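You operate a simulated robot arm through the tools that you are given. There is no shell and no other tool.

You run a simulated robot arm. Do the job below in one go: nothing can be reset, and whatever is moved stays where it is left.

TASK
Put things in order on the counter under the tag rack. At the end: the beige varnish brush stands where the green siphon stood; the white soap block from the counter under the tag rack stands where the yellow wax bar stood; the green siphon stands where the white soap block stood; the yellow wax bar is on the teal scrub board; whatever was shut is shut again. Leave all else as you found it, and nothing knocked over.

The check looks at the end state, three seconds after you hand in, the way a careful person would. Anything else that was tipped, shoved, dropped, spilled or broken makes it a failure.

THE ROBOT
A 5-joint arm with a two-finger parallel gripper, fixed in place. Base frame: the origin is at the foot of the arm, x ahead of it, y to its left, z up; the work surface is at about z = 0. Units: mm, degrees, N and s.
With the tool pointing down near the work surface it reaches from about 260 to 600 mm from the base axis. Its first joint turns from -66.0 to 66.0 degrees. The tool tilts only in the upright plane through the base axis and itself; it spins freely about its own axis. Payload 1.57 kg.
Tool frame: the origin (TCP) lies between the finger pads and is the grasp point; the fingertips stand 30 mm ahead of it; z points along the fingers, y is the line along which they close. The gripper opens to 80 mm. The fingers are 17 mm wide and 12 mm thick; the gripper's body (40 by 82 mm) begins 80 mm behind the TCP.
Orientation is told as [roll, pitch, yaw] about the base's x, y, z axes, in that order, counted from this pose: with the fingers straight down and closing along the base's y, the tool's x points along the base's -x, its y along +y and its z along -z.

THE INTERFACE
- The arm moves only by the tool apply_moves. Its argument "deltas" is a list of rows, each a list of 7 numbers: the shift along the base's x, y, z in mm, then the turn, a rotation vector about the base's x, y, z in degrees, then the finger opening in mm, from 0 to 80. In form: [[tx, ty, tz, rx, ry, rz, jaw], ...]. A call has 1 to 20 rows; each row is the pose to reach, as a shift and turn from the pose commanded when the call began. A row lasts 0.2 s, in which the tool goes at most 50 mm and 8.6 degrees; a call with a longer step from one row to the next is refused whole, and so is a gripper value outside its range. Where a pose cannot be reached the arm comes as near as it can. A force on the tool above 40 N (or 10 N above the force at the start of the call, whichever is more), or a blocked arm, ends the call early, and 0.2 s more pass. The fingers move at their own pace (about 153 mm/s each) and stop on an object; they squeeze with about 24 N. The grip force told is the motor's: it shows also when the fingers shut on nothing. Time passes only in rows, and 0.2 s behind the last, so rows that repeat a pose let the fingers close. The reply holds the time, the measured pose of the TCP, the force on the tool along the base axes, the opening and the grip force, in the units named above and with some noise, with the torque about the TCP (base axes, N m) and any sound that the robot's microphone picked up, and new pictures: "pictures" is both (left out), scene, wrist or none.
- Cameras (640 x 400 px; columns grow to the right, rows downward): "scene" is fixed at [36.6, 390.6, 532.1]; the picture's right is [-0.77, -0.64, 0.00], its down [-0.32, 0.39, -0.86] and it looks along [0.55, -0.66, -0.51] (base axes); focal length 338 px, centre (320, 200). "wrist" rides on the gripper at [72, -7, -122] in the tool frame; the picture's right is [0.09, 1.00, 0.00], its down [-0.84, 0.08, -0.54] and it looks along [-0.54, 0.05, 0.84] (tool axes); focal length 238 px, centre (320, 200). There is no depth. A picture from a camera that has moved, and an enlarged one, comes with that camera's place and axes in the base frame and with its lens.
- close_up(camera, box): a new picture of the part [left, top, right, bottom] of that camera's present view, enlarged. It takes no simulated time.
- close_job(): hands the job in; it is judged then, once.

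Nothing tells you positions but the pictures and the camera data. Unless the task says otherwise, let go and move clear before handing in.

The tools are called as a command line: name --pt "numbers of a row" for each row, then --argument value for the rest, lists and objects as JSON in quotes. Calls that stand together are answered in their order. apply_moves: Moves the arm, as the interface text tells. Its arguments: {"type":"object","properties":{"deltas":{"type":"array","items":{"type":"array","items":{"type":"number"}}},"pictures":{"type":"string","enum":["both","scene","wrist","none"]}},"required":["deltas"]} The other tools are called the same way: close_up (camera, box) takes an enlarged picture of a part of a camera's view; close_job () hands the job in.

At the start:

```text
clock: 0.0
tool_pos: [403.6, -61.7, 250.0]
ee_rot: [0.0, 0.0, 0.0]
ft_force: [0.4, -0.7, 0.3]
ft_torque: [0.03, 0.0, -0.03]
finger_gap: 80.2
grasp_force: 0.1
```

scene: 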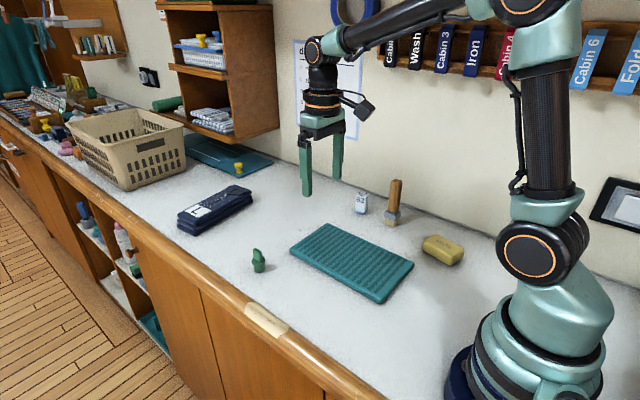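
wrist: 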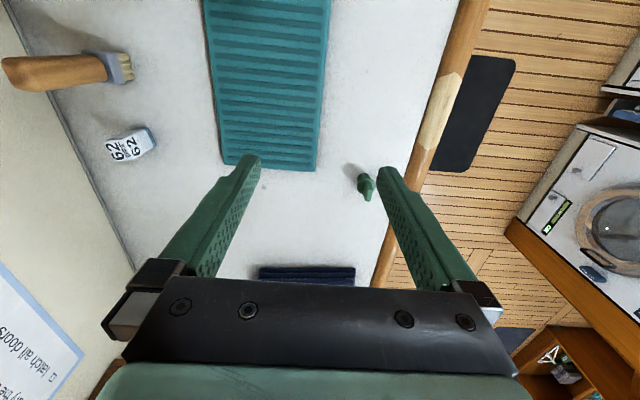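

I see the counter with a teal scrub board, a brush standing on its bristles, a small white block marked 62, a yellow bar and a green siphon. I'll take close-ups before moving.

close_up --camera "scene" --box '[340, 160, 480, 280]'

close_up --camera "scene" --box '[160, 160, 300, 290]'

close_up --camera "scene" --box '[0, 0, 320, 200]'

close_up --camera "wrist" --box '[0, 0, 420, 280]'

close_up --camera "scene" --box '[280, 0, 640, 220]'

```text
3.33 times, centred on (410, 220) of scene
camera zoom: at [36.6, 390.6, 532.1], right [-0.77, -0.64, 0.0], down [-0.32, 0.39, -0.86], along [0.55, -0.66, -0.51], focal length 1127 px, centre (20, 133)
```

zoom: 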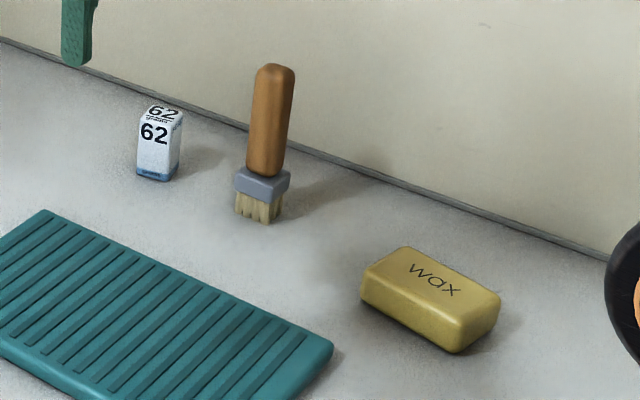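

```text
3.08 times, centred on (230, 225) of scene
camera zoom: at [36.6, 390.6, 532.1], right [-0.77, -0.64, 0.0], down [-0.32, 0.39, -0.86], along [0.55, -0.66, -0.51], focal length 1040 px, centre (597, 123)
```

zoom: 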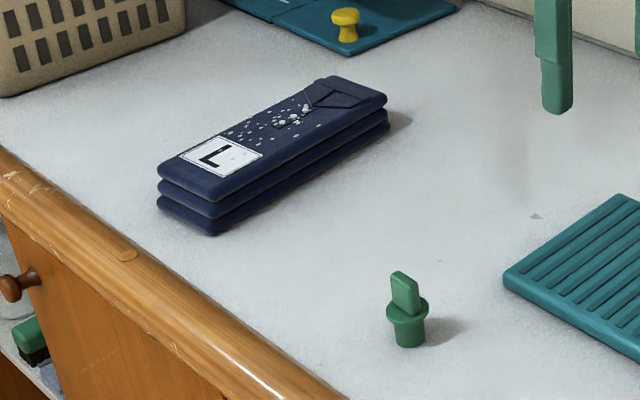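

```text
2.00 times, centred on (160, 100) of scene
camera zoom: at [36.6, 390.6, 532.1], right [-0.77, -0.64, 0.0], down [-0.32, 0.39, -0.86], along [0.55, -0.66, -0.51], focal length 676 px, centre (640, 400)
```

zoom: 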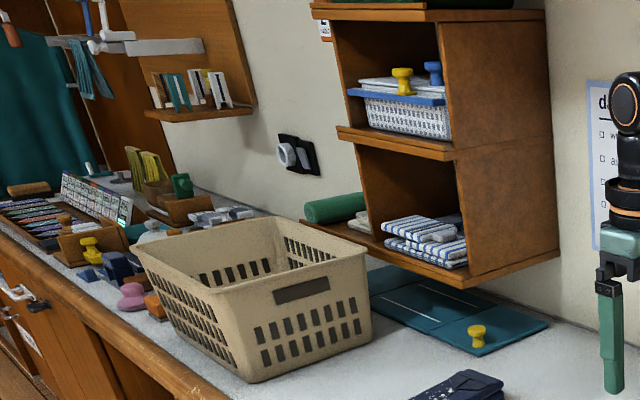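

```text
1.43 times, centred on (210, 140) of wrist
camera zoom: at [333.5, -69.9, 372.3], right [-0.09, 1.0, 0.0], down [0.84, 0.08, 0.54], along [0.54, 0.05, -0.84], focal length 340 px, centre (477, 286)
```

zoom: 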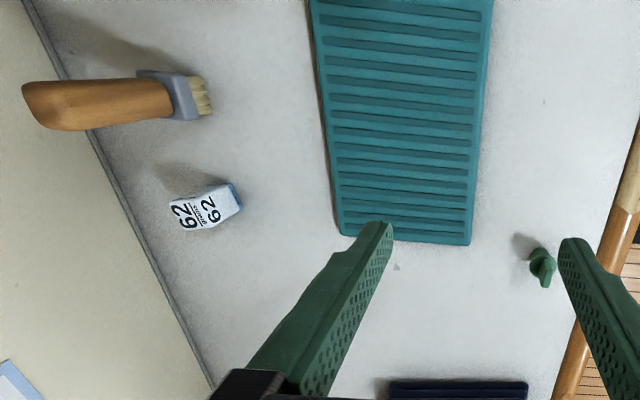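

```text
1.78 times, centred on (460, 110) of scene
camera zoom: at [36.6, 390.6, 532.1], right [-0.77, -0.64, 0.0], down [-0.32, 0.39, -0.86], along [0.55, -0.66, -0.51], focal length 601 px, centre (71, 360)
```

zoom: 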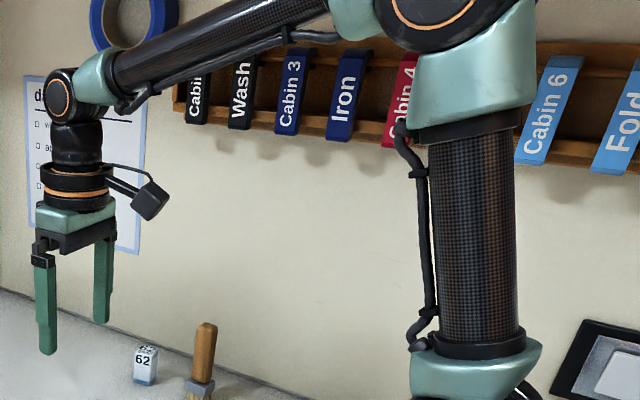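

The 62 block must be the white soap, and no lids or doors are involved. I'll do the wax first, since moving it frees the soap's target, and go above it for a closer look.

apply_moves --pt "-31 -38 0 0 0 0 80" --pt "-62 -76 0 0 0 0 80" --pt "-93 -114 0 0 0 0 80" --pt "-124 -152 0 0 0 0 80" --pt "-155 -190 0 0 0 0 80" --pt "-186 -230 0 0 0 0 80" --pt "-186 -230 -40 0 0 0 80" --pt "-186 -230 -60 0 0 0 80" --pt "-186 -230 -60 0 0 0 80"

```text
refused: row 6 steps farther than a row can; nothing moved
```

The wax is still ahead and to the right; one step was slightly too long, so I'm resending with smaller ones.

apply_moves --pt "-31 -38 0 0 0 0 80" --pt "-62 -76 0 0 0 0 80" --pt "-93 -114 0 0 0 0 80" --pt "-124 -152 0 0 0 0 80" --pt "-155 -190 0 0 0 0 80" --pt "-186 -228 0 0 0 0 80" --pt "-186 -230 -40 0 0 0 80" --pt "-186 -230 -60 0 0 0 80" --pt "-186 -230 -60 0 0 0 80"

```text
clock: 2.0
tool_pos: [217.9, -293.0, 187.1]
ee_rot: [0.0, 0.1, 0.1]
ft_force: [0.1, -0.4, 0.1]
ft_torque: [-0.01, 0.02, 0.0]
finger_gap: 79.9
grasp_force: 0.1
camera wrist: at [146.8, -301.0, 311.3], right [-0.09, 1.0, 0.0], down [0.84, 0.08, 0.54], along [0.54, 0.05, -0.84], focal length 238 px, centre (320, 200)
```

scene: 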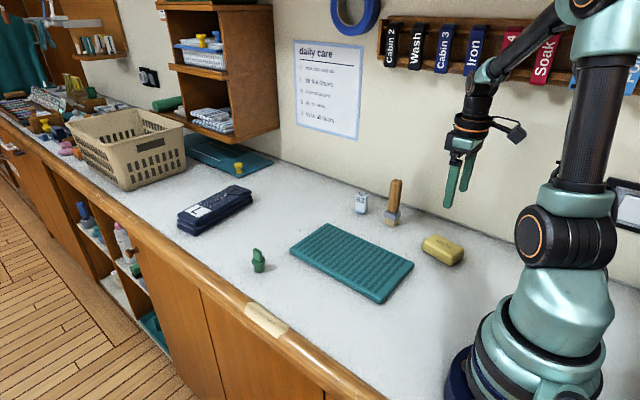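
wrist: 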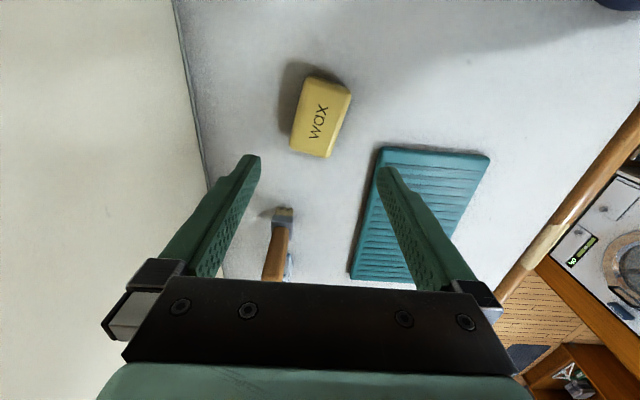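

The wax bar is directly below, a little tilted; I'm enlarging it to measure its centre and heading.

close_up --camera "wrist" --box '[260, 50, 380, 170]'

close_up --camera "wrist" --box '[320, 120, 520, 300]'

```text
3.33 times, centred on (320, 110) of wrist
camera zoom: at [146.8, -301.0, 311.3], right [-0.09, 1.0, 0.0], down [0.84, 0.08, 0.54], along [0.54, 0.05, -0.84], focal length 794 px, centre (320, 500)
```

zoom: 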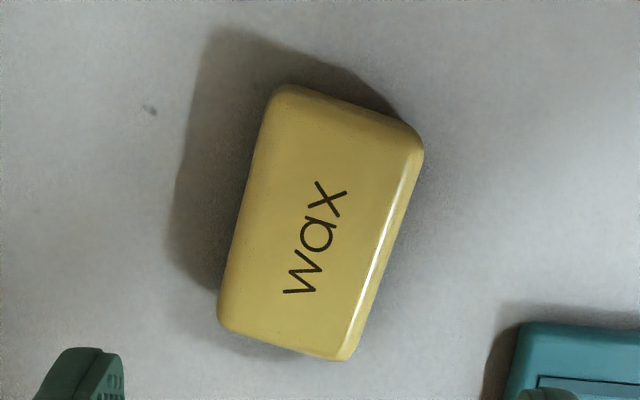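

```text
2.22 times, centred on (420, 210) of wrist
camera zoom: at [146.8, -301.0, 311.3], right [-0.09, 1.0, 0.0], down [0.84, 0.08, 0.54], along [0.54, 0.05, -0.84], focal length 530 px, centre (98, 178)
```

zoom: 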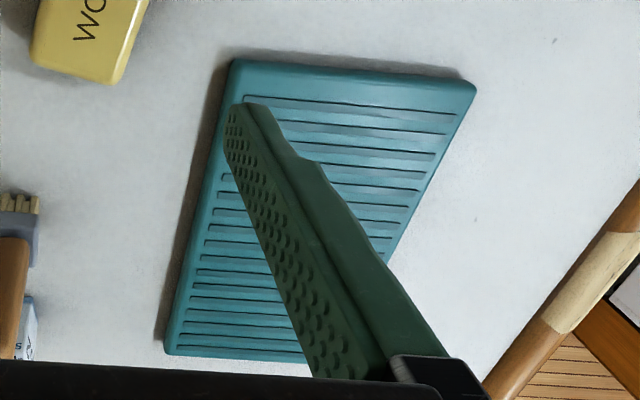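

The wax bar's centre is at about (220, -296), with its long side turned about -11° from x, so I'll align and come down partway.

apply_moves --pt "2 -3 -20 0 0 -6 80" --pt "3 -4 -50 0 0 -11 80" --pt "3 -4 -85 0 0 -11 80" --pt "3 -4 -110 0 0 -11 80" --pt "3 -4 -110 0 0 -11 80"

```text
clock: 3.2
tool_pos: [223.9, -296.6, 77.4]
ee_rot: [0.0, 0.0, -11.0]
ft_force: [0.4, -0.1, 0.2]
ft_torque: [0.0, 0.01, -0.04]
finger_gap: 79.9
grasp_force: 0.1
camera wrist: at [152.4, -290.3, 201.3], right [0.1, 1.0, 0.0], down [0.84, -0.08, 0.54], along [0.54, -0.05, -0.84], focal length 238 px, centre (320, 200)
```

scene: 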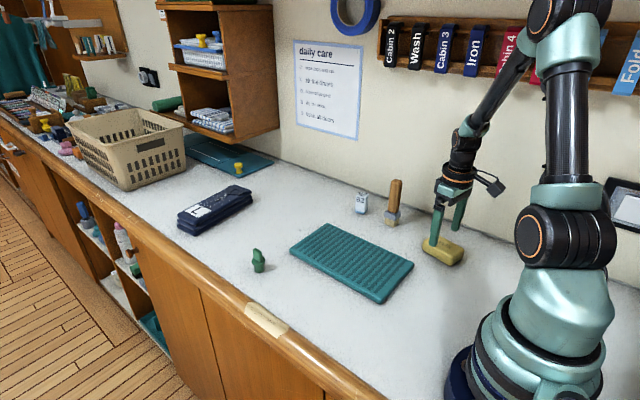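
wrist: 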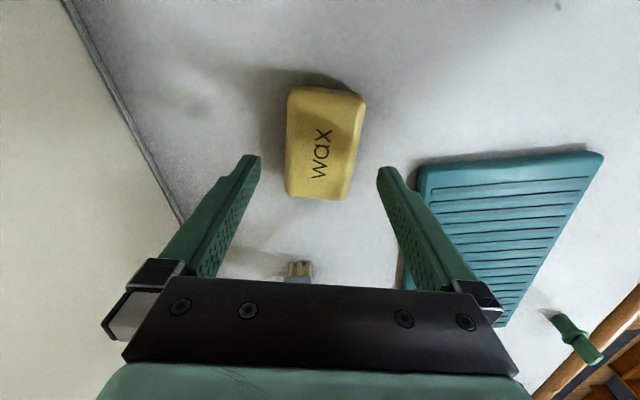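

The fingers straddle the wax evenly. I'll go down and grip it.

apply_moves --pt "-3 1 -20 0 0 0 80" --pt "-3 1 -41 0 0 0 80" --pt "-3 1 -41 0 0 0 80" --pt "-3 1 -41 0 0 0 40" --pt "-3 1 -41 0 0 0 30" --pt "-3 1 -41 0 0 0 30"

```text
clock: 4.6
tool_pos: [219.8, -295.6, 36.6]
ee_rot: [0.1, -0.1, -11.0]
ft_force: [-0.3, 0.1, 0.7]
ft_torque: [0.02, 0.03, 0.01]
finger_gap: 54.5
grasp_force: 24.2
camera wrist: at [148.1, -290.2, 159.9], right [0.1, 1.0, 0.0], down [0.84, -0.08, 0.54], along [0.54, -0.05, -0.84], focal length 238 px, centre (320, 200)
```

scene: 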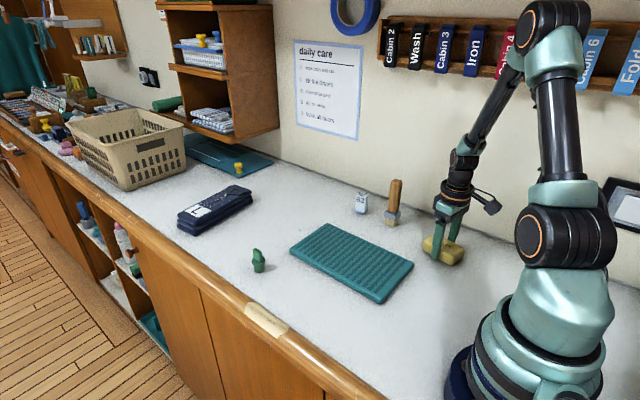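
wrist: 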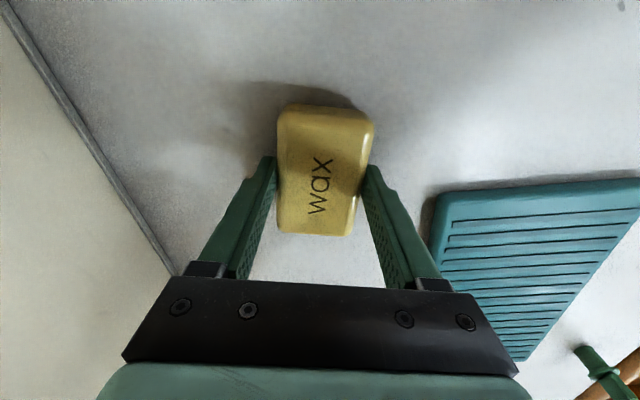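

I have the wax gripped at (220, -295), gap 54 mm. Next I'll lift it and carry it over the board's centre at about (379, -136).

apply_moves --pt "0 0 45 0 0 0 30" --pt "0 0 90 0 0 0 30" --pt "32 32 90 0 0 3 30" --pt "64 64 90 0 0 6 30" --pt "96 96 90 0 0 9 30" --pt "128 128 90 0 0 11 30" --pt "160 160 90 0 0 11 30" --pt "160 160 60 0 0 11 30" --pt "160 160 40 0 0 11 30" --pt "160 160 40 0 0 11 30"

```text
clock: 6.8
tool_pos: [376.7, -138.2, 78.2]
ee_rot: [0.0, -0.1, 0.0]
ft_force: [-0.3, -0.1, -1.4]
ft_torque: [0.0, 0.0, 0.01]
finger_gap: 54.6
grasp_force: 23.9
camera wrist: at [305.9, -144.3, 201.4], right [-0.09, 1.0, 0.0], down [0.84, 0.08, 0.54], along [0.54, 0.05, -0.84], focal length 238 px, centre (320, 200)
```

scene: 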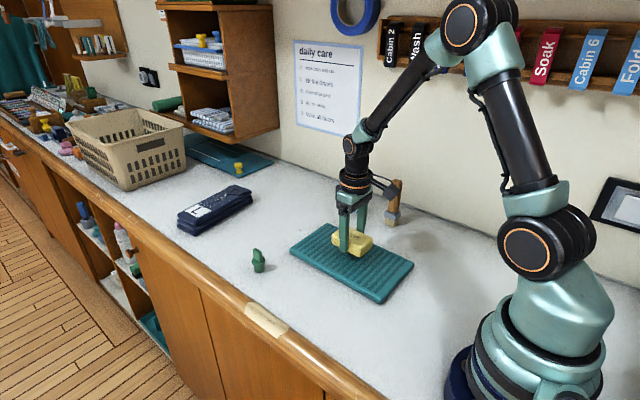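
wrist: 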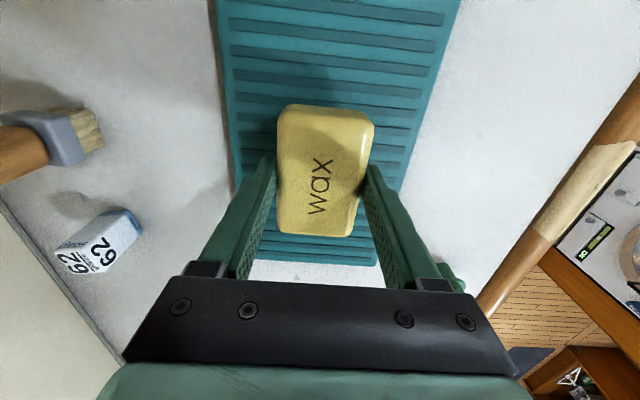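

The wax hangs over the middle of the board. I'll lower it gently and watch the force.

apply_moves --pt "0 0 -10 0 0 0 30" --pt "0 0 -20 0 0 0 30" --pt "0 0 -24 0 0 0 30" --pt "0 0 -24 0 0 0 30" --pictures "none"

close_up --camera "scene" --box '[300, 180, 420, 300]'

```text
clock: 7.8
tool_pos: [378.0, -134.8, 54.2]
ee_rot: [-0.1, 0.0, 0.0]
ft_force: [-0.2, 0.3, -1.3]
ft_torque: [0.03, 0.0, 0.01]
finger_gap: 54.6
grasp_force: 23.9
```

```text
3.33 times, centred on (360, 240) of scene
camera zoom: at [36.6, 390.6, 532.1], right [-0.77, -0.64, 0.0], down [-0.32, 0.39, -0.86], along [0.55, -0.66, -0.51], focal length 1127 px, centre (187, 67)
```

zoom: 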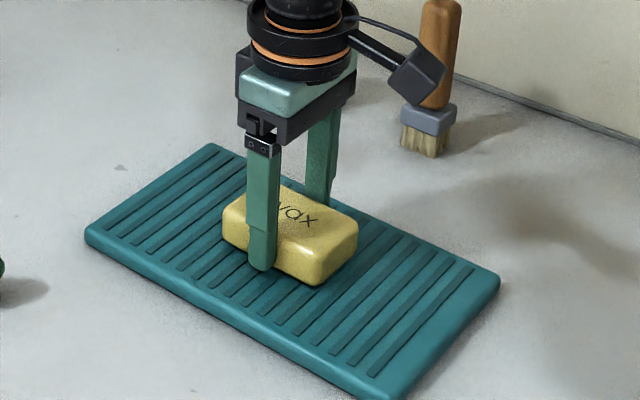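

The wax is a few millimetres above the board, so I'm creeping down.

apply_moves --pt "0 0 -1.5 0 0 0 30" --pt "0 0 -3 0 0 0 30" --pt "0 0 -3 0 0 0 30" --pictures "none"

```text
clock: 8.6
tool_pos: [379.4, -135.3, 51.6]
ee_rot: [0.0, -0.2, 0.0]
ft_force: [-6.9, 0.4, 20.4]
ft_torque: [0.02, 0.21, -0.07]
finger_gap: 54.3
grasp_force: 23.8
```

It touched the board, about 20 N. I'll ease up slightly, release and lift away.

apply_moves --pt "0 0 1.2 0 0 0 30" --pt "0 0 1.2 0 0 0 60" --pt "0 0 1.2 0 0 0 78" --pt "0 0 1.2 0 0 0 78" --pt "0 0 40 0 0 0 78" --pt "0 0 80 0 0 0 78" --pt "0 0 120 0 0 0 78" --pt "0 0 120 0 0 0 78"

```text
clock: 10.4
tool_pos: [379.4, -137.0, 173.1]
ee_rot: [0.0, 0.0, 0.0]
ft_force: [0.8, -0.4, -0.8]
ft_torque: [0.0, 0.0, -0.01]
finger_gap: 77.9
grasp_force: 0.0
camera wrist: at [307.8, -143.8, 296.6], right [-0.09, 1.0, 0.0], down [0.84, 0.08, 0.54], along [0.54, 0.05, -0.84], focal length 238 px, centre (320, 200)
```

scene: 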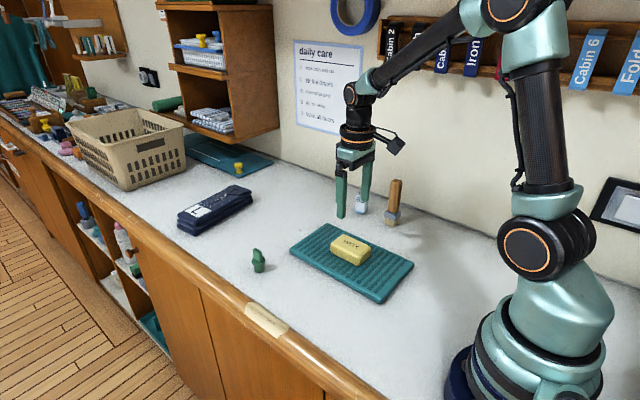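
wrist: 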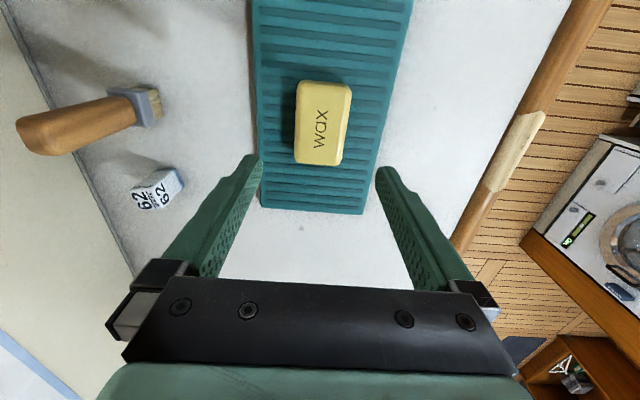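

The wax rests on the board. Next is the soap at about (473, -319): I'll turn the tool -90° so the wrist camera stays away from the tall brush, and hover above it.

apply_moves --pt "8 -14 10 0 0 -8 78" --pt "16 -30 20 0 0 -16 78" --pt "25 -46 20 0 0 -24 78" --pt "34 -64 20 0 0 -32 78" --pt "43 -82 20 0 0 -40 78" --pt "52 -100 20 0 0 -48 78" --pt "61 -118 20 0 0 -56 78" --pt "70 -136 20 0 0 -64 78" --pt "79 -154 20 0 0 -72 78" --pt "88 -170 20 0 0 -80 78" --pt "94 -182 20 0 0 -88 78" --pt "94 -182 0 0 0 -90 78" --pt "94 -182 0 0 0 -90 78"

```text
clock: 13.2
tool_pos: [473.9, -317.9, 170.6]
ee_rot: [0.0, -0.1, -90.1]
ft_force: [0.4, 0.0, 0.2]
ft_torque: [-0.03, 0.01, -0.02]
finger_gap: 78.1
grasp_force: 0.0
camera wrist: at [467.4, -247.8, 294.7], right [1.0, 0.09, 0.0], down [0.08, -0.84, 0.54], along [0.05, -0.54, -0.84], focal length 238 px, centre (320, 200)
```

scene: 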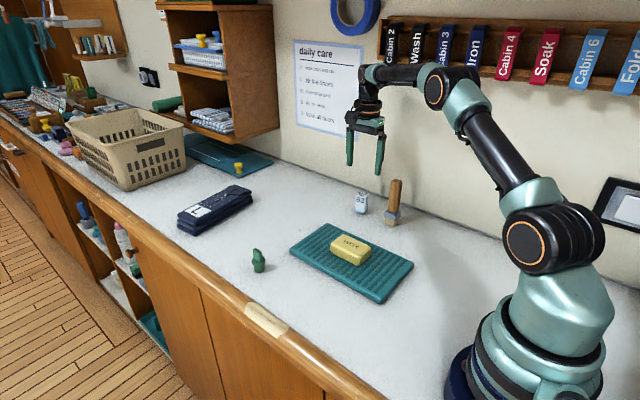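
wrist: 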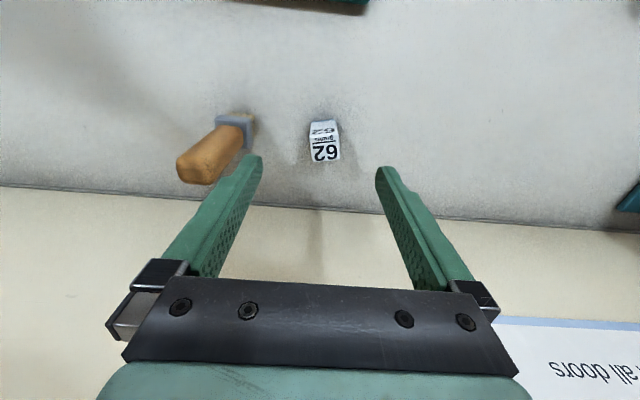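

The soap sits between the fingers and the brush stays to the left of them. I'm enlarging the soap to get its exact centre and heading.

close_up --camera "wrist" --box '[280, 100, 380, 180]'

close_up --camera "scene" --box '[340, 170, 420, 240]'

close_up --camera "wrist" --box '[160, 90, 280, 200]'

```text
5.00 times, centred on (330, 140) of wrist
camera zoom: at [467.4, -247.8, 294.7], right [1.0, 0.09, 0.0], down [0.08, -0.84, 0.54], along [0.05, -0.54, -0.84], focal length 1192 px, centre (270, 500)
```

zoom: 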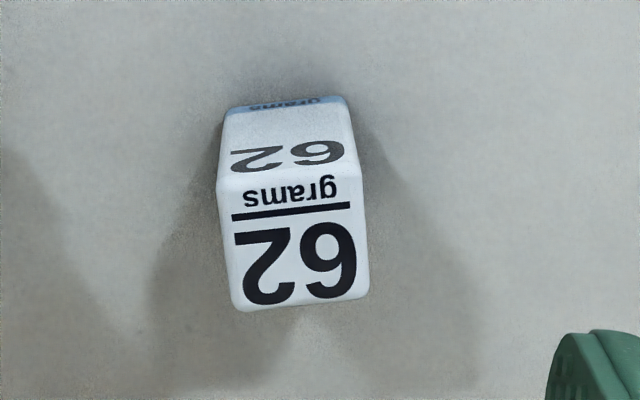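

```text
5.71 times, centred on (380, 205) of scene
camera zoom: at [36.6, 390.6, 532.1], right [-0.77, -0.64, 0.0], down [-0.32, 0.39, -0.86], along [0.55, -0.66, -0.51], focal length 1932 px, centre (-23, 171)
```

zoom: 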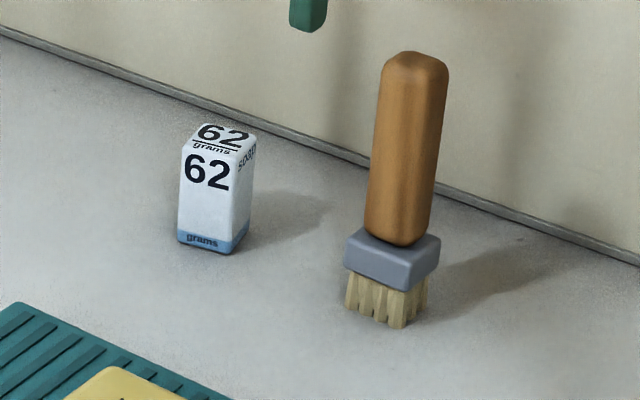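

```text
3.64 times, centred on (220, 145) of wrist
camera zoom: at [467.4, -247.8, 294.7], right [1.0, 0.09, 0.0], down [0.08, -0.84, 0.54], along [0.05, -0.54, -0.84], focal length 867 px, centre (684, 400)
```

zoom: 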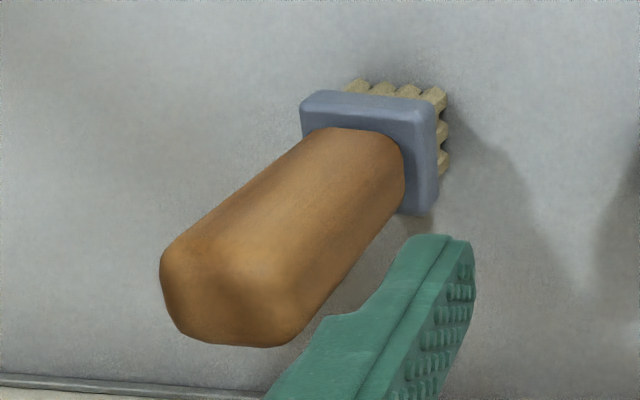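

The soap is about 27×28×60 mm, centred near (480, -335) and turned about 10°. I'll align and come down to just above it.

apply_moves --pt "3 -8 0 0 0 5 78" --pt "6.4 -17 0 0 0 10 78" --pt "6.4 -17 -35 0 0 10 78" --pt "6.4 -17 -68 0 0 10 78" --pt "6.4 -17 -68 0 0 10 78"

close_up --camera "wrist" --box '[220, 60, 420, 240]'

```text
clock: 14.4
tool_pos: [480.1, -334.1, 102.8]
ee_rot: [0.0, 0.0, -79.9]
ft_force: [0.2, -0.4, -0.5]
ft_torque: [-0.04, -0.03, -0.03]
finger_gap: 78.2
grasp_force: 0.0
camera wrist: at [461.3, -265.7, 226.3], right [0.96, 0.26, 0.0], down [0.22, -0.81, 0.54], along [0.14, -0.52, -0.84], focal length 238 px, centre (320, 200)
```

scene: 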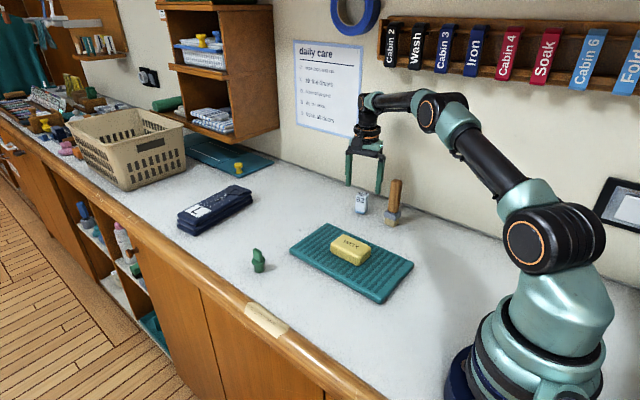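
wrist: 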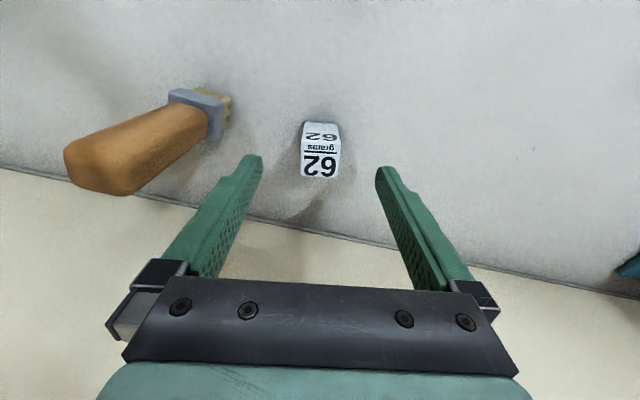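

```text
2.22 times, centred on (320, 150) of wrist
camera zoom: at [461.3, -265.7, 226.3], right [0.96, 0.26, 0.0], down [0.22, -0.81, 0.54], along [0.14, -0.52, -0.84], focal length 530 px, centre (320, 311)
```

zoom: 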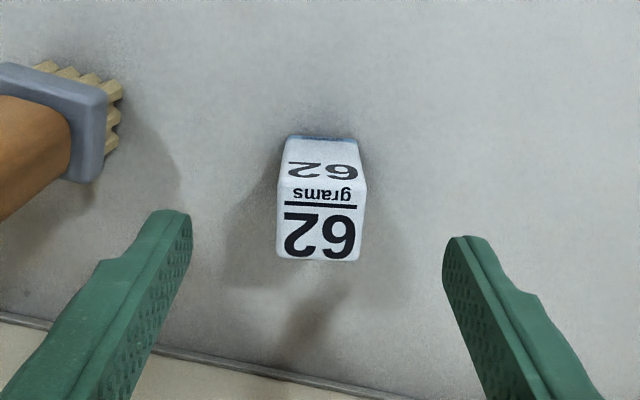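

The soap is centred and square to the fingers. Going down to grip it.

apply_moves --pt "0 0 -30 0 0 0 78" --pt "0 0 -58 0 0 0 78" --pt "0 0 -58 0 0 0 78" --pt "0 0 -58 0 0 0 50" --pt "0 0 -58 0 0 0 30" --pt "0 0 -58 0 0 0 10" --pt "0 0 -58 0 0 0 10"

```text
clock: 16.0
tool_pos: [480.9, -333.1, 46.3]
ee_rot: [0.0, 0.0, -80.1]
ft_force: [0.2, 0.6, 0.1]
ft_torque: [0.0, -0.05, 0.01]
finger_gap: 29.4
grasp_force: 24.1
camera wrist: at [461.9, -264.4, 170.0], right [0.96, 0.26, 0.0], down [0.22, -0.81, 0.54], along [0.14, -0.52, -0.84], focal length 238 px, centre (320, 200)
```

scene: 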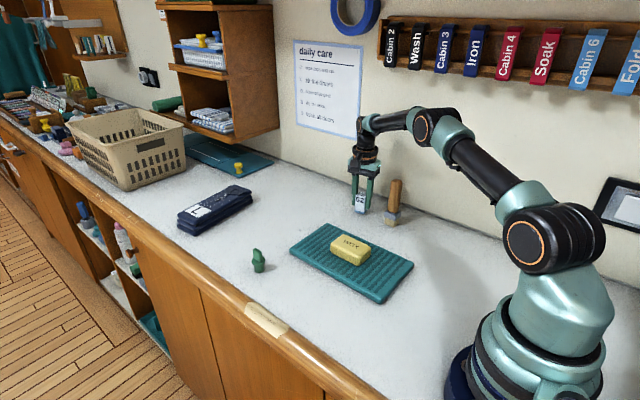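
wrist: 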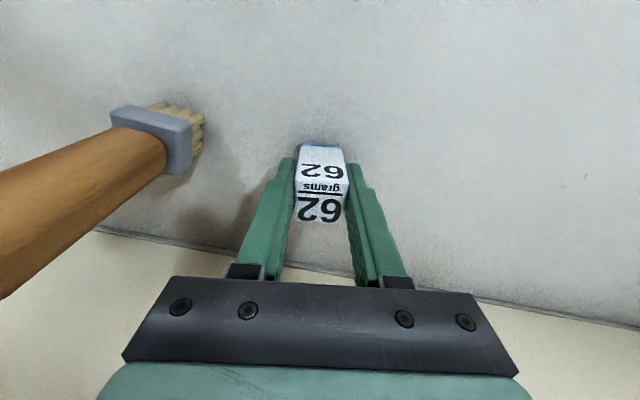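

I have the soap, gap 29 mm. I'll lift it, go around the brush on the near side and hover over the wax's old spot at (219.5, -295.5).

apply_moves --pt "0 0 20 0 0 0 10" --pt "0 0 65 0 0 0 10" --pt "0 0 110 0 0 0 10" --pt "-17 35 120 0 0 0 10" --pt "-34 70 120 0 0 0 10" --pt "-50 104 120 0 0 0 10" --pt "-93 104 120 0 0 0 10" --pt "-136 104 120 0 0 0 10" --pt "-180 104 120 0 0 0 10" --pt "-207 82 120 0 0 0 10" --pt "-234 60 120 0 0 0 10" --pt "-260.8 38.5 120 0 0 0 10" --pt "-260.8 38.5 75 0 0 0 10" --pt "-260.8 38.5 40 0 0 0 10" --pt "-260.8 38.5 40 0 0 0 10"

```text
clock: 19.2
tool_pos: [218.2, -294.4, 83.6]
ee_rot: [-0.1, 0.0, -79.8]
ft_force: [0.3, -0.4, -1.3]
ft_torque: [0.0, 0.0, 0.0]
finger_gap: 29.4
grasp_force: 24.6
camera wrist: at [199.4, -226.7, 207.3], right [0.96, 0.26, 0.0], down [0.22, -0.81, 0.54], along [0.14, -0.52, -0.84], focal length 238 px, centre (320, 200)
```

scene: 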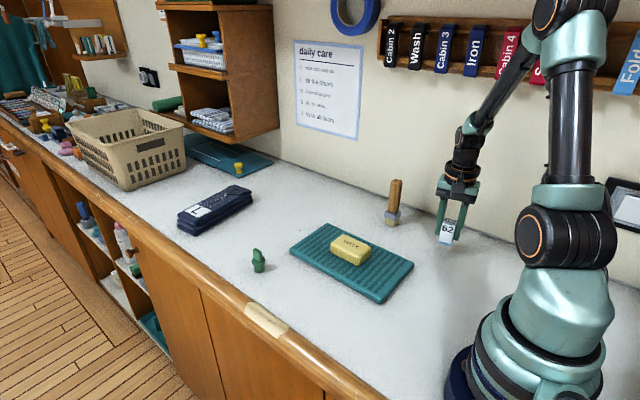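
wrist: 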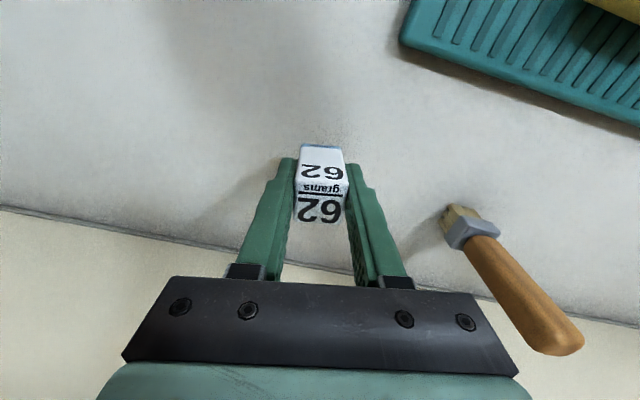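

The soap is over its target with its bottom about 39 mm up. Lowering it now.

apply_moves --pt "0.7 -0.7 -15 0 0 0 10" --pt "0.7 -0.7 -30 0 0 0 10" --pt "0.7 -0.7 -34 0 0 0 10" --pt "0.7 -0.7 -34 0 0 0 10" --pictures "none"

close_up --camera "scene" --box '[400, 180, 500, 270]'

```text
clock: 20.2
tool_pos: [220.8, -296.0, 50.2]
ee_rot: [0.0, 0.1, -80.0]
ft_force: [-0.1, -0.3, 0.0]
ft_torque: [-0.05, -0.02, -0.01]
finger_gap: 29.1
grasp_force: 23.7
```

```text
4.44 times, centred on (450, 225) of scene
camera zoom: at [36.6, 390.6, 532.1], right [-0.77, -0.64, 0.0], down [-0.32, 0.39, -0.86], along [0.55, -0.66, -0.51], focal length 1503 px, centre (-258, 89)
```

zoom: 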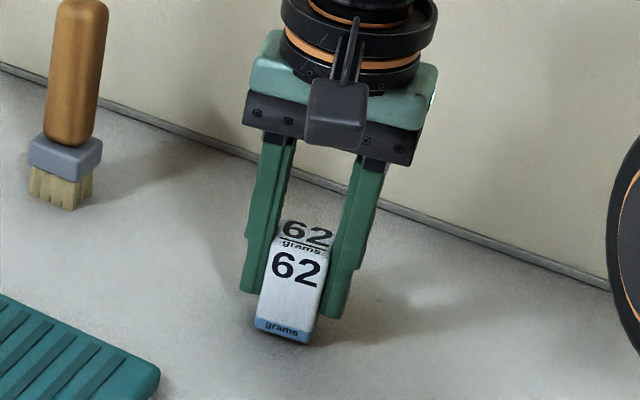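

The soap is a few millimetres above the counter; creeping down.

apply_moves --pt "-0.5 0.2 -2 0 0 0 10" --pt "-0.5 0.2 -4 0 0 0 10" --pt "-0.5 0.2 -4 0 0 0 10" --pictures "none"

```text
clock: 21.0
tool_pos: [218.6, -295.4, 46.3]
ee_rot: [-0.1, -0.1, -80.0]
ft_force: [-0.1, -0.3, -1.4]
ft_torque: [0.02, -0.02, 0.03]
finger_gap: 29.3
grasp_force: 24.1
```

There is no contact yet, so a little lower.

apply_moves --pt "0 0 -1 0 0 0 10" --pt "0 0 -1.5 0 0 0 10" --pt "0 0 -1.5 0 0 0 10" --pictures "none"

```text
clock: 21.8
tool_pos: [219.9, -296.9, 44.3]
ee_rot: [0.0, 0.0, -80.0]
ft_force: [-5.4, 5.4, 25.2]
ft_torque: [0.04, 0.16, -0.03]
finger_gap: 29.8
grasp_force: 23.6
```

The soap has touched down. I'll relax slightly, open, and rise straight up.

apply_moves --pt "0 0 1 0 0 0 10" --pt "0 0 1 0 0 0 34" --pt "0 0 1 0 0 0 50" --pt "0 0 1 0 0 0 70" --pt "0 0 1 0 0 0 70" --pt "0 0 40 0 0 0 70" --pt "0 0 85 0 0 0 70" --pt "0 0 130 0 0 0 70" --pt "0 0 130 0 0 0 70"

close_up --camera "scene" --box '[400, 180, 500, 270]'

```text
clock: 23.8
tool_pos: [220.1, -293.9, 175.9]
ee_rot: [0.0, -0.1, -80.0]
ft_force: [-0.9, -0.3, 0.3]
ft_torque: [0.0, -0.01, 0.02]
finger_gap: 69.9
grasp_force: 0.0
camera wrist: at [201.0, -225.7, 298.9], right [0.96, 0.26, 0.0], down [0.22, -0.81, 0.54], along [0.14, -0.52, -0.84], focal length 238 px, centre (320, 200)
```

scene: 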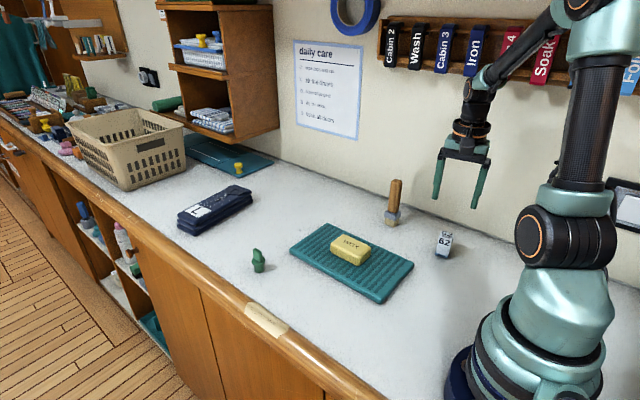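
wrist: 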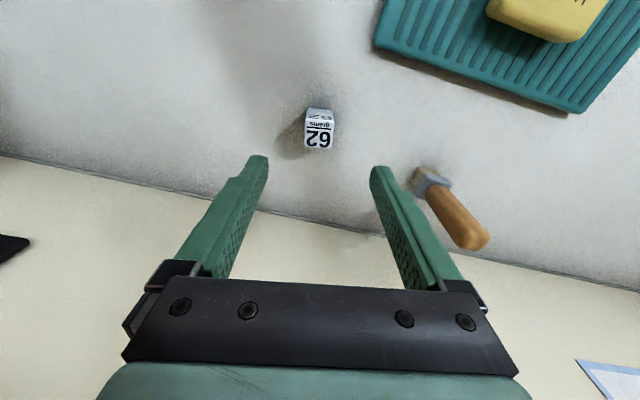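

```text
4.44 times, centred on (450, 225) of scene
camera zoom: at [36.6, 390.6, 532.1], right [-0.77, -0.64, 0.0], down [-0.32, 0.39, -0.86], along [0.55, -0.66, -0.51], focal length 1503 px, centre (-258, 89)
```

zoom: 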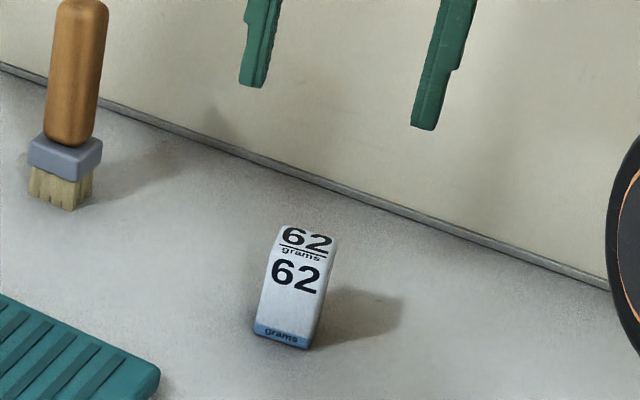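

The soap stands squarely on the wax's old spot. Next is the siphon: I'll fly over to about (515, 35) with the tool turned back to yaw 0 and look down.

apply_moves --pt "25 27 20 0 0 7 78" --pt "50 55 20 0 0 14 78" --pt "75 83 20 0 0 21 78" --pt "100 111 20 0 0 28 78" --pt "125 139 20 0 0 35 78" --pt "150 167 20 0 0 42 78" --pt "175 195 20 0 0 49 78" --pt "200 223 20 0 0 56 78" --pt "225 251 20 0 0 63 78" --pt "250 279 20 0 0 70 78" --pt "275 305 20 0 0 76 78" --pt "295 329 0 0 0 80 78" --pt "295 329 -20 0 0 80 78" --pt "295 329 -20 0 0 80 78"

close_up --camera "wrist" --box '[250, 80, 390, 200]'

close_up --camera "scene" --box '[220, 220, 300, 290]'

```text
clock: 26.8
tool_pos: [513.0, 33.2, 155.4]
ee_rot: [0.0, 0.1, 0.1]
ft_force: [-0.4, -0.1, -0.4]
ft_torque: [-0.01, 0.0, 0.01]
finger_gap: 77.9
grasp_force: 0.1
camera wrist: at [442.8, 24.6, 279.5], right [-0.09, 1.0, 0.0], down [0.84, 0.08, 0.54], along [0.54, 0.05, -0.84], focal length 238 px, centre (320, 200)
```

scene: 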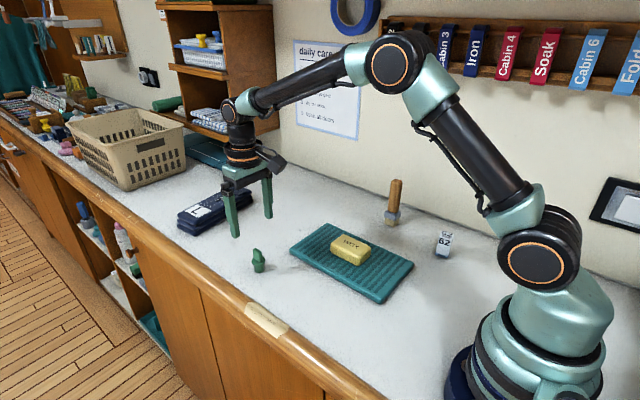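
wrist: 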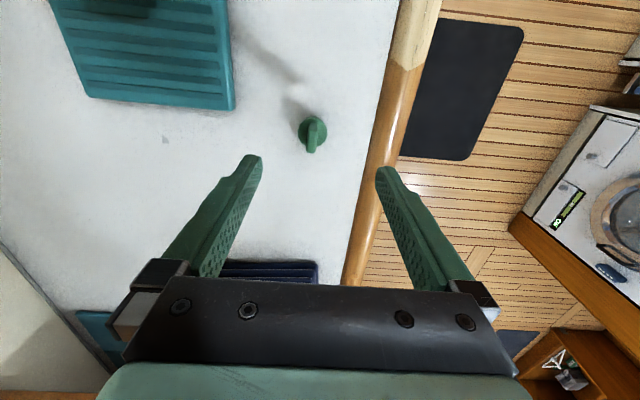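

```text
3.33 times, centred on (320, 140) of wrist
camera zoom: at [442.8, 24.6, 279.5], right [-0.09, 1.0, 0.0], down [0.84, 0.08, 0.54], along [0.54, 0.05, -0.84], focal length 794 px, centre (320, 400)
```

zoom: 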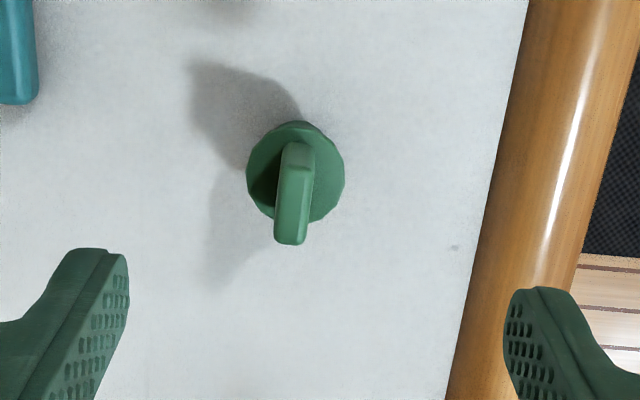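

```text
5.71 times, centred on (260, 255) of scene
camera zoom: at [36.6, 390.6, 532.1], right [-0.77, -0.64, 0.0], down [-0.32, 0.39, -0.86], along [0.55, -0.66, -0.51], focal length 1932 px, centre (663, -114)
```

zoom: 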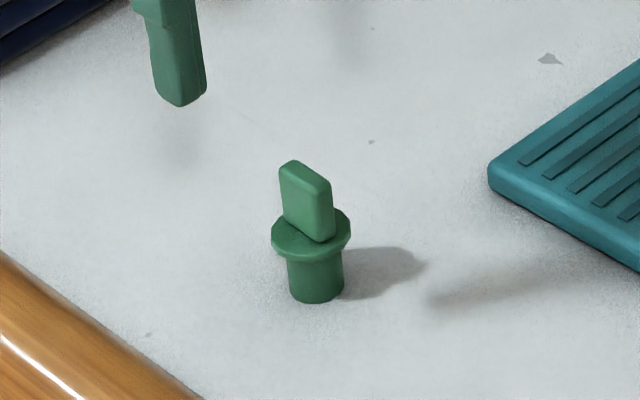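

The siphon stands with a thin upright tab that runs along x, so the fingers can pinch the tab along y. I'll shift about (+4.6, -7.7) and come down part way to check.

apply_moves --pt "4.6 -7.7 -20 0 0 0 60" --pt "4.6 -7.7 -50 0 0 0 50" --pt "4.6 -7.7 -60 0 0 0 50" --pt "4.6 -7.7 -60 0 0 0 50"

close_up --camera "wrist" --box '[250, 80, 390, 200]'

close_up --camera "scene" --box '[220, 200, 300, 290]'

```text
clock: 27.8
tool_pos: [519.3, 25.3, 95.2]
ee_rot: [0.0, 0.0, 0.0]
ft_force: [0.3, -0.2, 0.6]
ft_torque: [-0.01, 0.01, 0.01]
finger_gap: 50.0
grasp_force: 0.1
camera wrist: at [447.0, 17.3, 219.1], right [-0.09, 1.0, 0.0], down [0.84, 0.08, 0.54], along [0.54, 0.05, -0.84], focal length 238 px, centre (320, 200)
```

scene: 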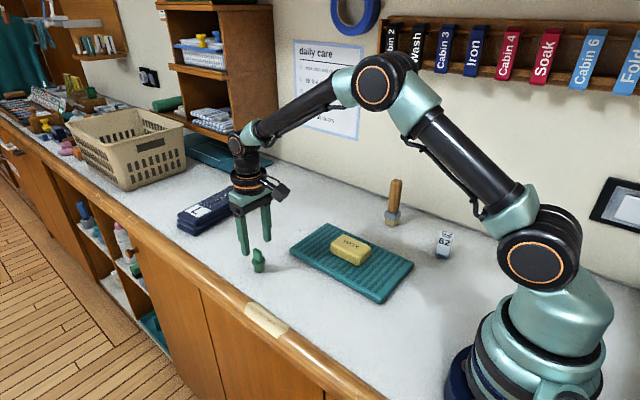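
wrist: 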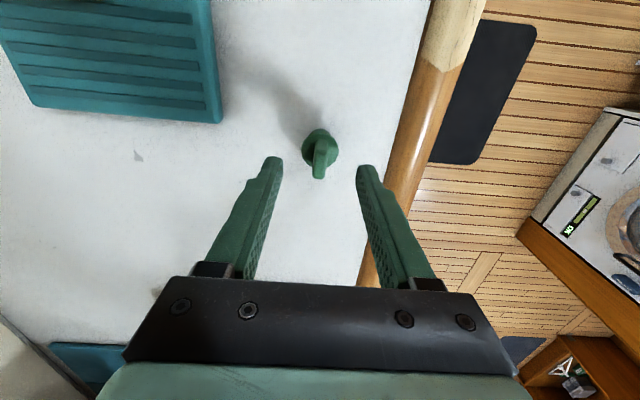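

```text
3.33 times, centred on (320, 140) of wrist
camera zoom: at [447.0, 17.3, 219.1], right [-0.09, 1.0, 0.0], down [0.84, 0.08, 0.54], along [0.54, 0.05, -0.84], focal length 794 px, centre (320, 400)
```

zoom: 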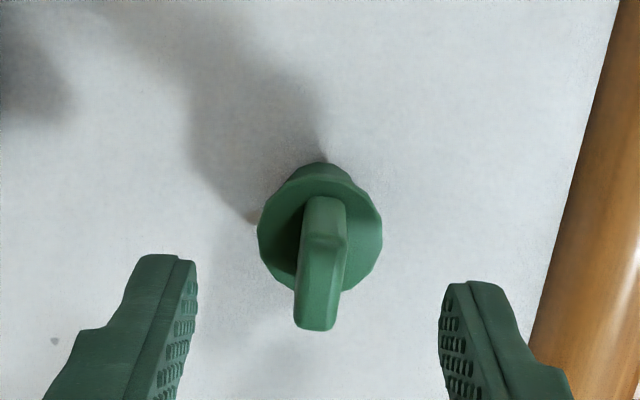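

```text
4.44 times, centred on (260, 245) of scene
camera zoom: at [36.6, 390.6, 532.1], right [-0.77, -0.64, 0.0], down [-0.32, 0.39, -0.86], along [0.55, -0.66, -0.51], focal length 1503 px, centre (587, 0)
```

zoom: 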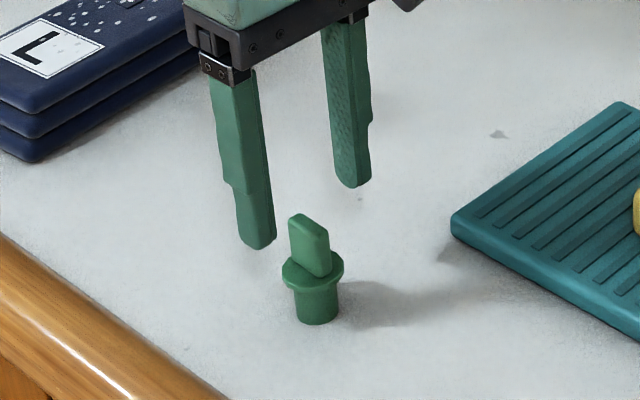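

The tab is centred between the fingers. I'll descend so the tips stay above the flange, then pinch the tab.

apply_moves --pt "0.8 -0.4 -20 0 0 0 50" --pt "0.8 -0.4 -34 0 0 0 50" --pt "0.8 -0.4 -34 0 0 0 30" --pt "0.8 -0.4 -34 0 0 0 16" --pt "0.8 -0.4 -34 0 0 0 2" --pt "0.8 -0.4 -34 0 0 0 2"

close_up --camera "scene" --box '[220, 200, 300, 290]'

close_up --camera "wrist" --box '[250, 100, 390, 220]'

```text
clock: 29.2
tool_pos: [519.6, 24.7, 61.6]
ee_rot: [0.0, 0.0, 0.1]
ft_force: [0.9, -0.5, 0.7]
ft_torque: [-0.04, -0.04, -0.02]
finger_gap: 8.3
grasp_force: 24.0
camera wrist: at [448.5, 17.2, 185.5], right [-0.09, 1.0, 0.0], down [0.84, 0.08, 0.54], along [0.54, 0.05, -0.84], focal length 238 px, centre (320, 200)
```

scene: 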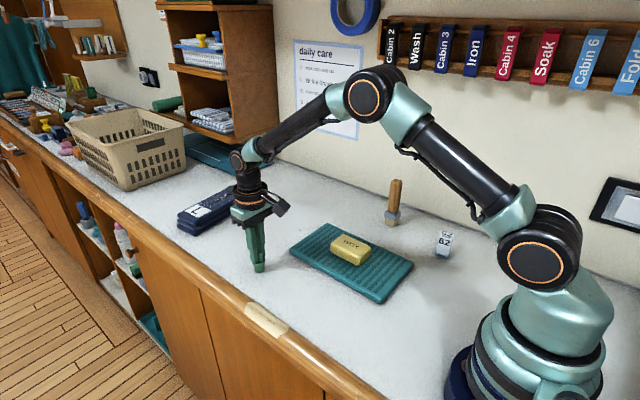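
wrist: 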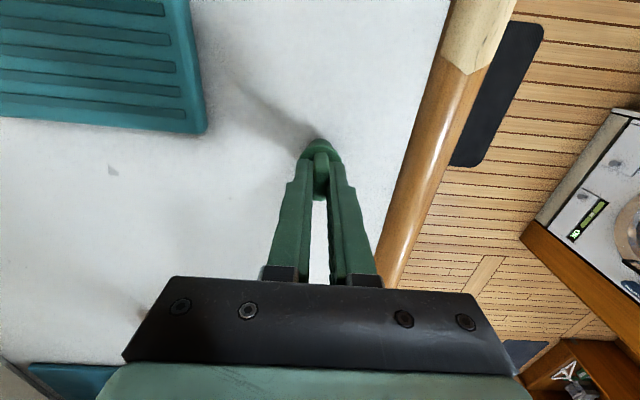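

```text
4.44 times, centred on (260, 245) of scene
camera zoom: at [36.6, 390.6, 532.1], right [-0.77, -0.64, 0.0], down [-0.32, 0.39, -0.86], along [0.55, -0.66, -0.51], focal length 1503 px, centre (587, 0)
```

zoom: 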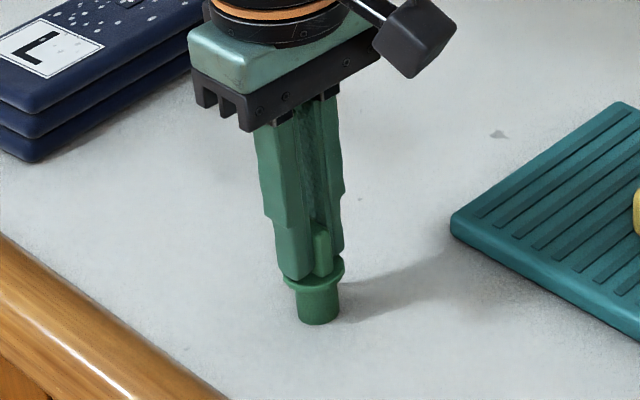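

```text
3.33 times, centred on (320, 160) of wrist
camera zoom: at [448.5, 17.2, 185.5], right [-0.09, 1.0, 0.0], down [0.84, 0.08, 0.54], along [0.54, 0.05, -0.84], focal length 794 px, centre (320, 333)
```

zoom: 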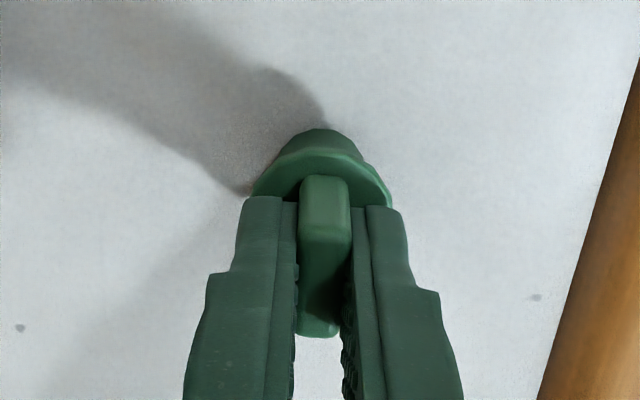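

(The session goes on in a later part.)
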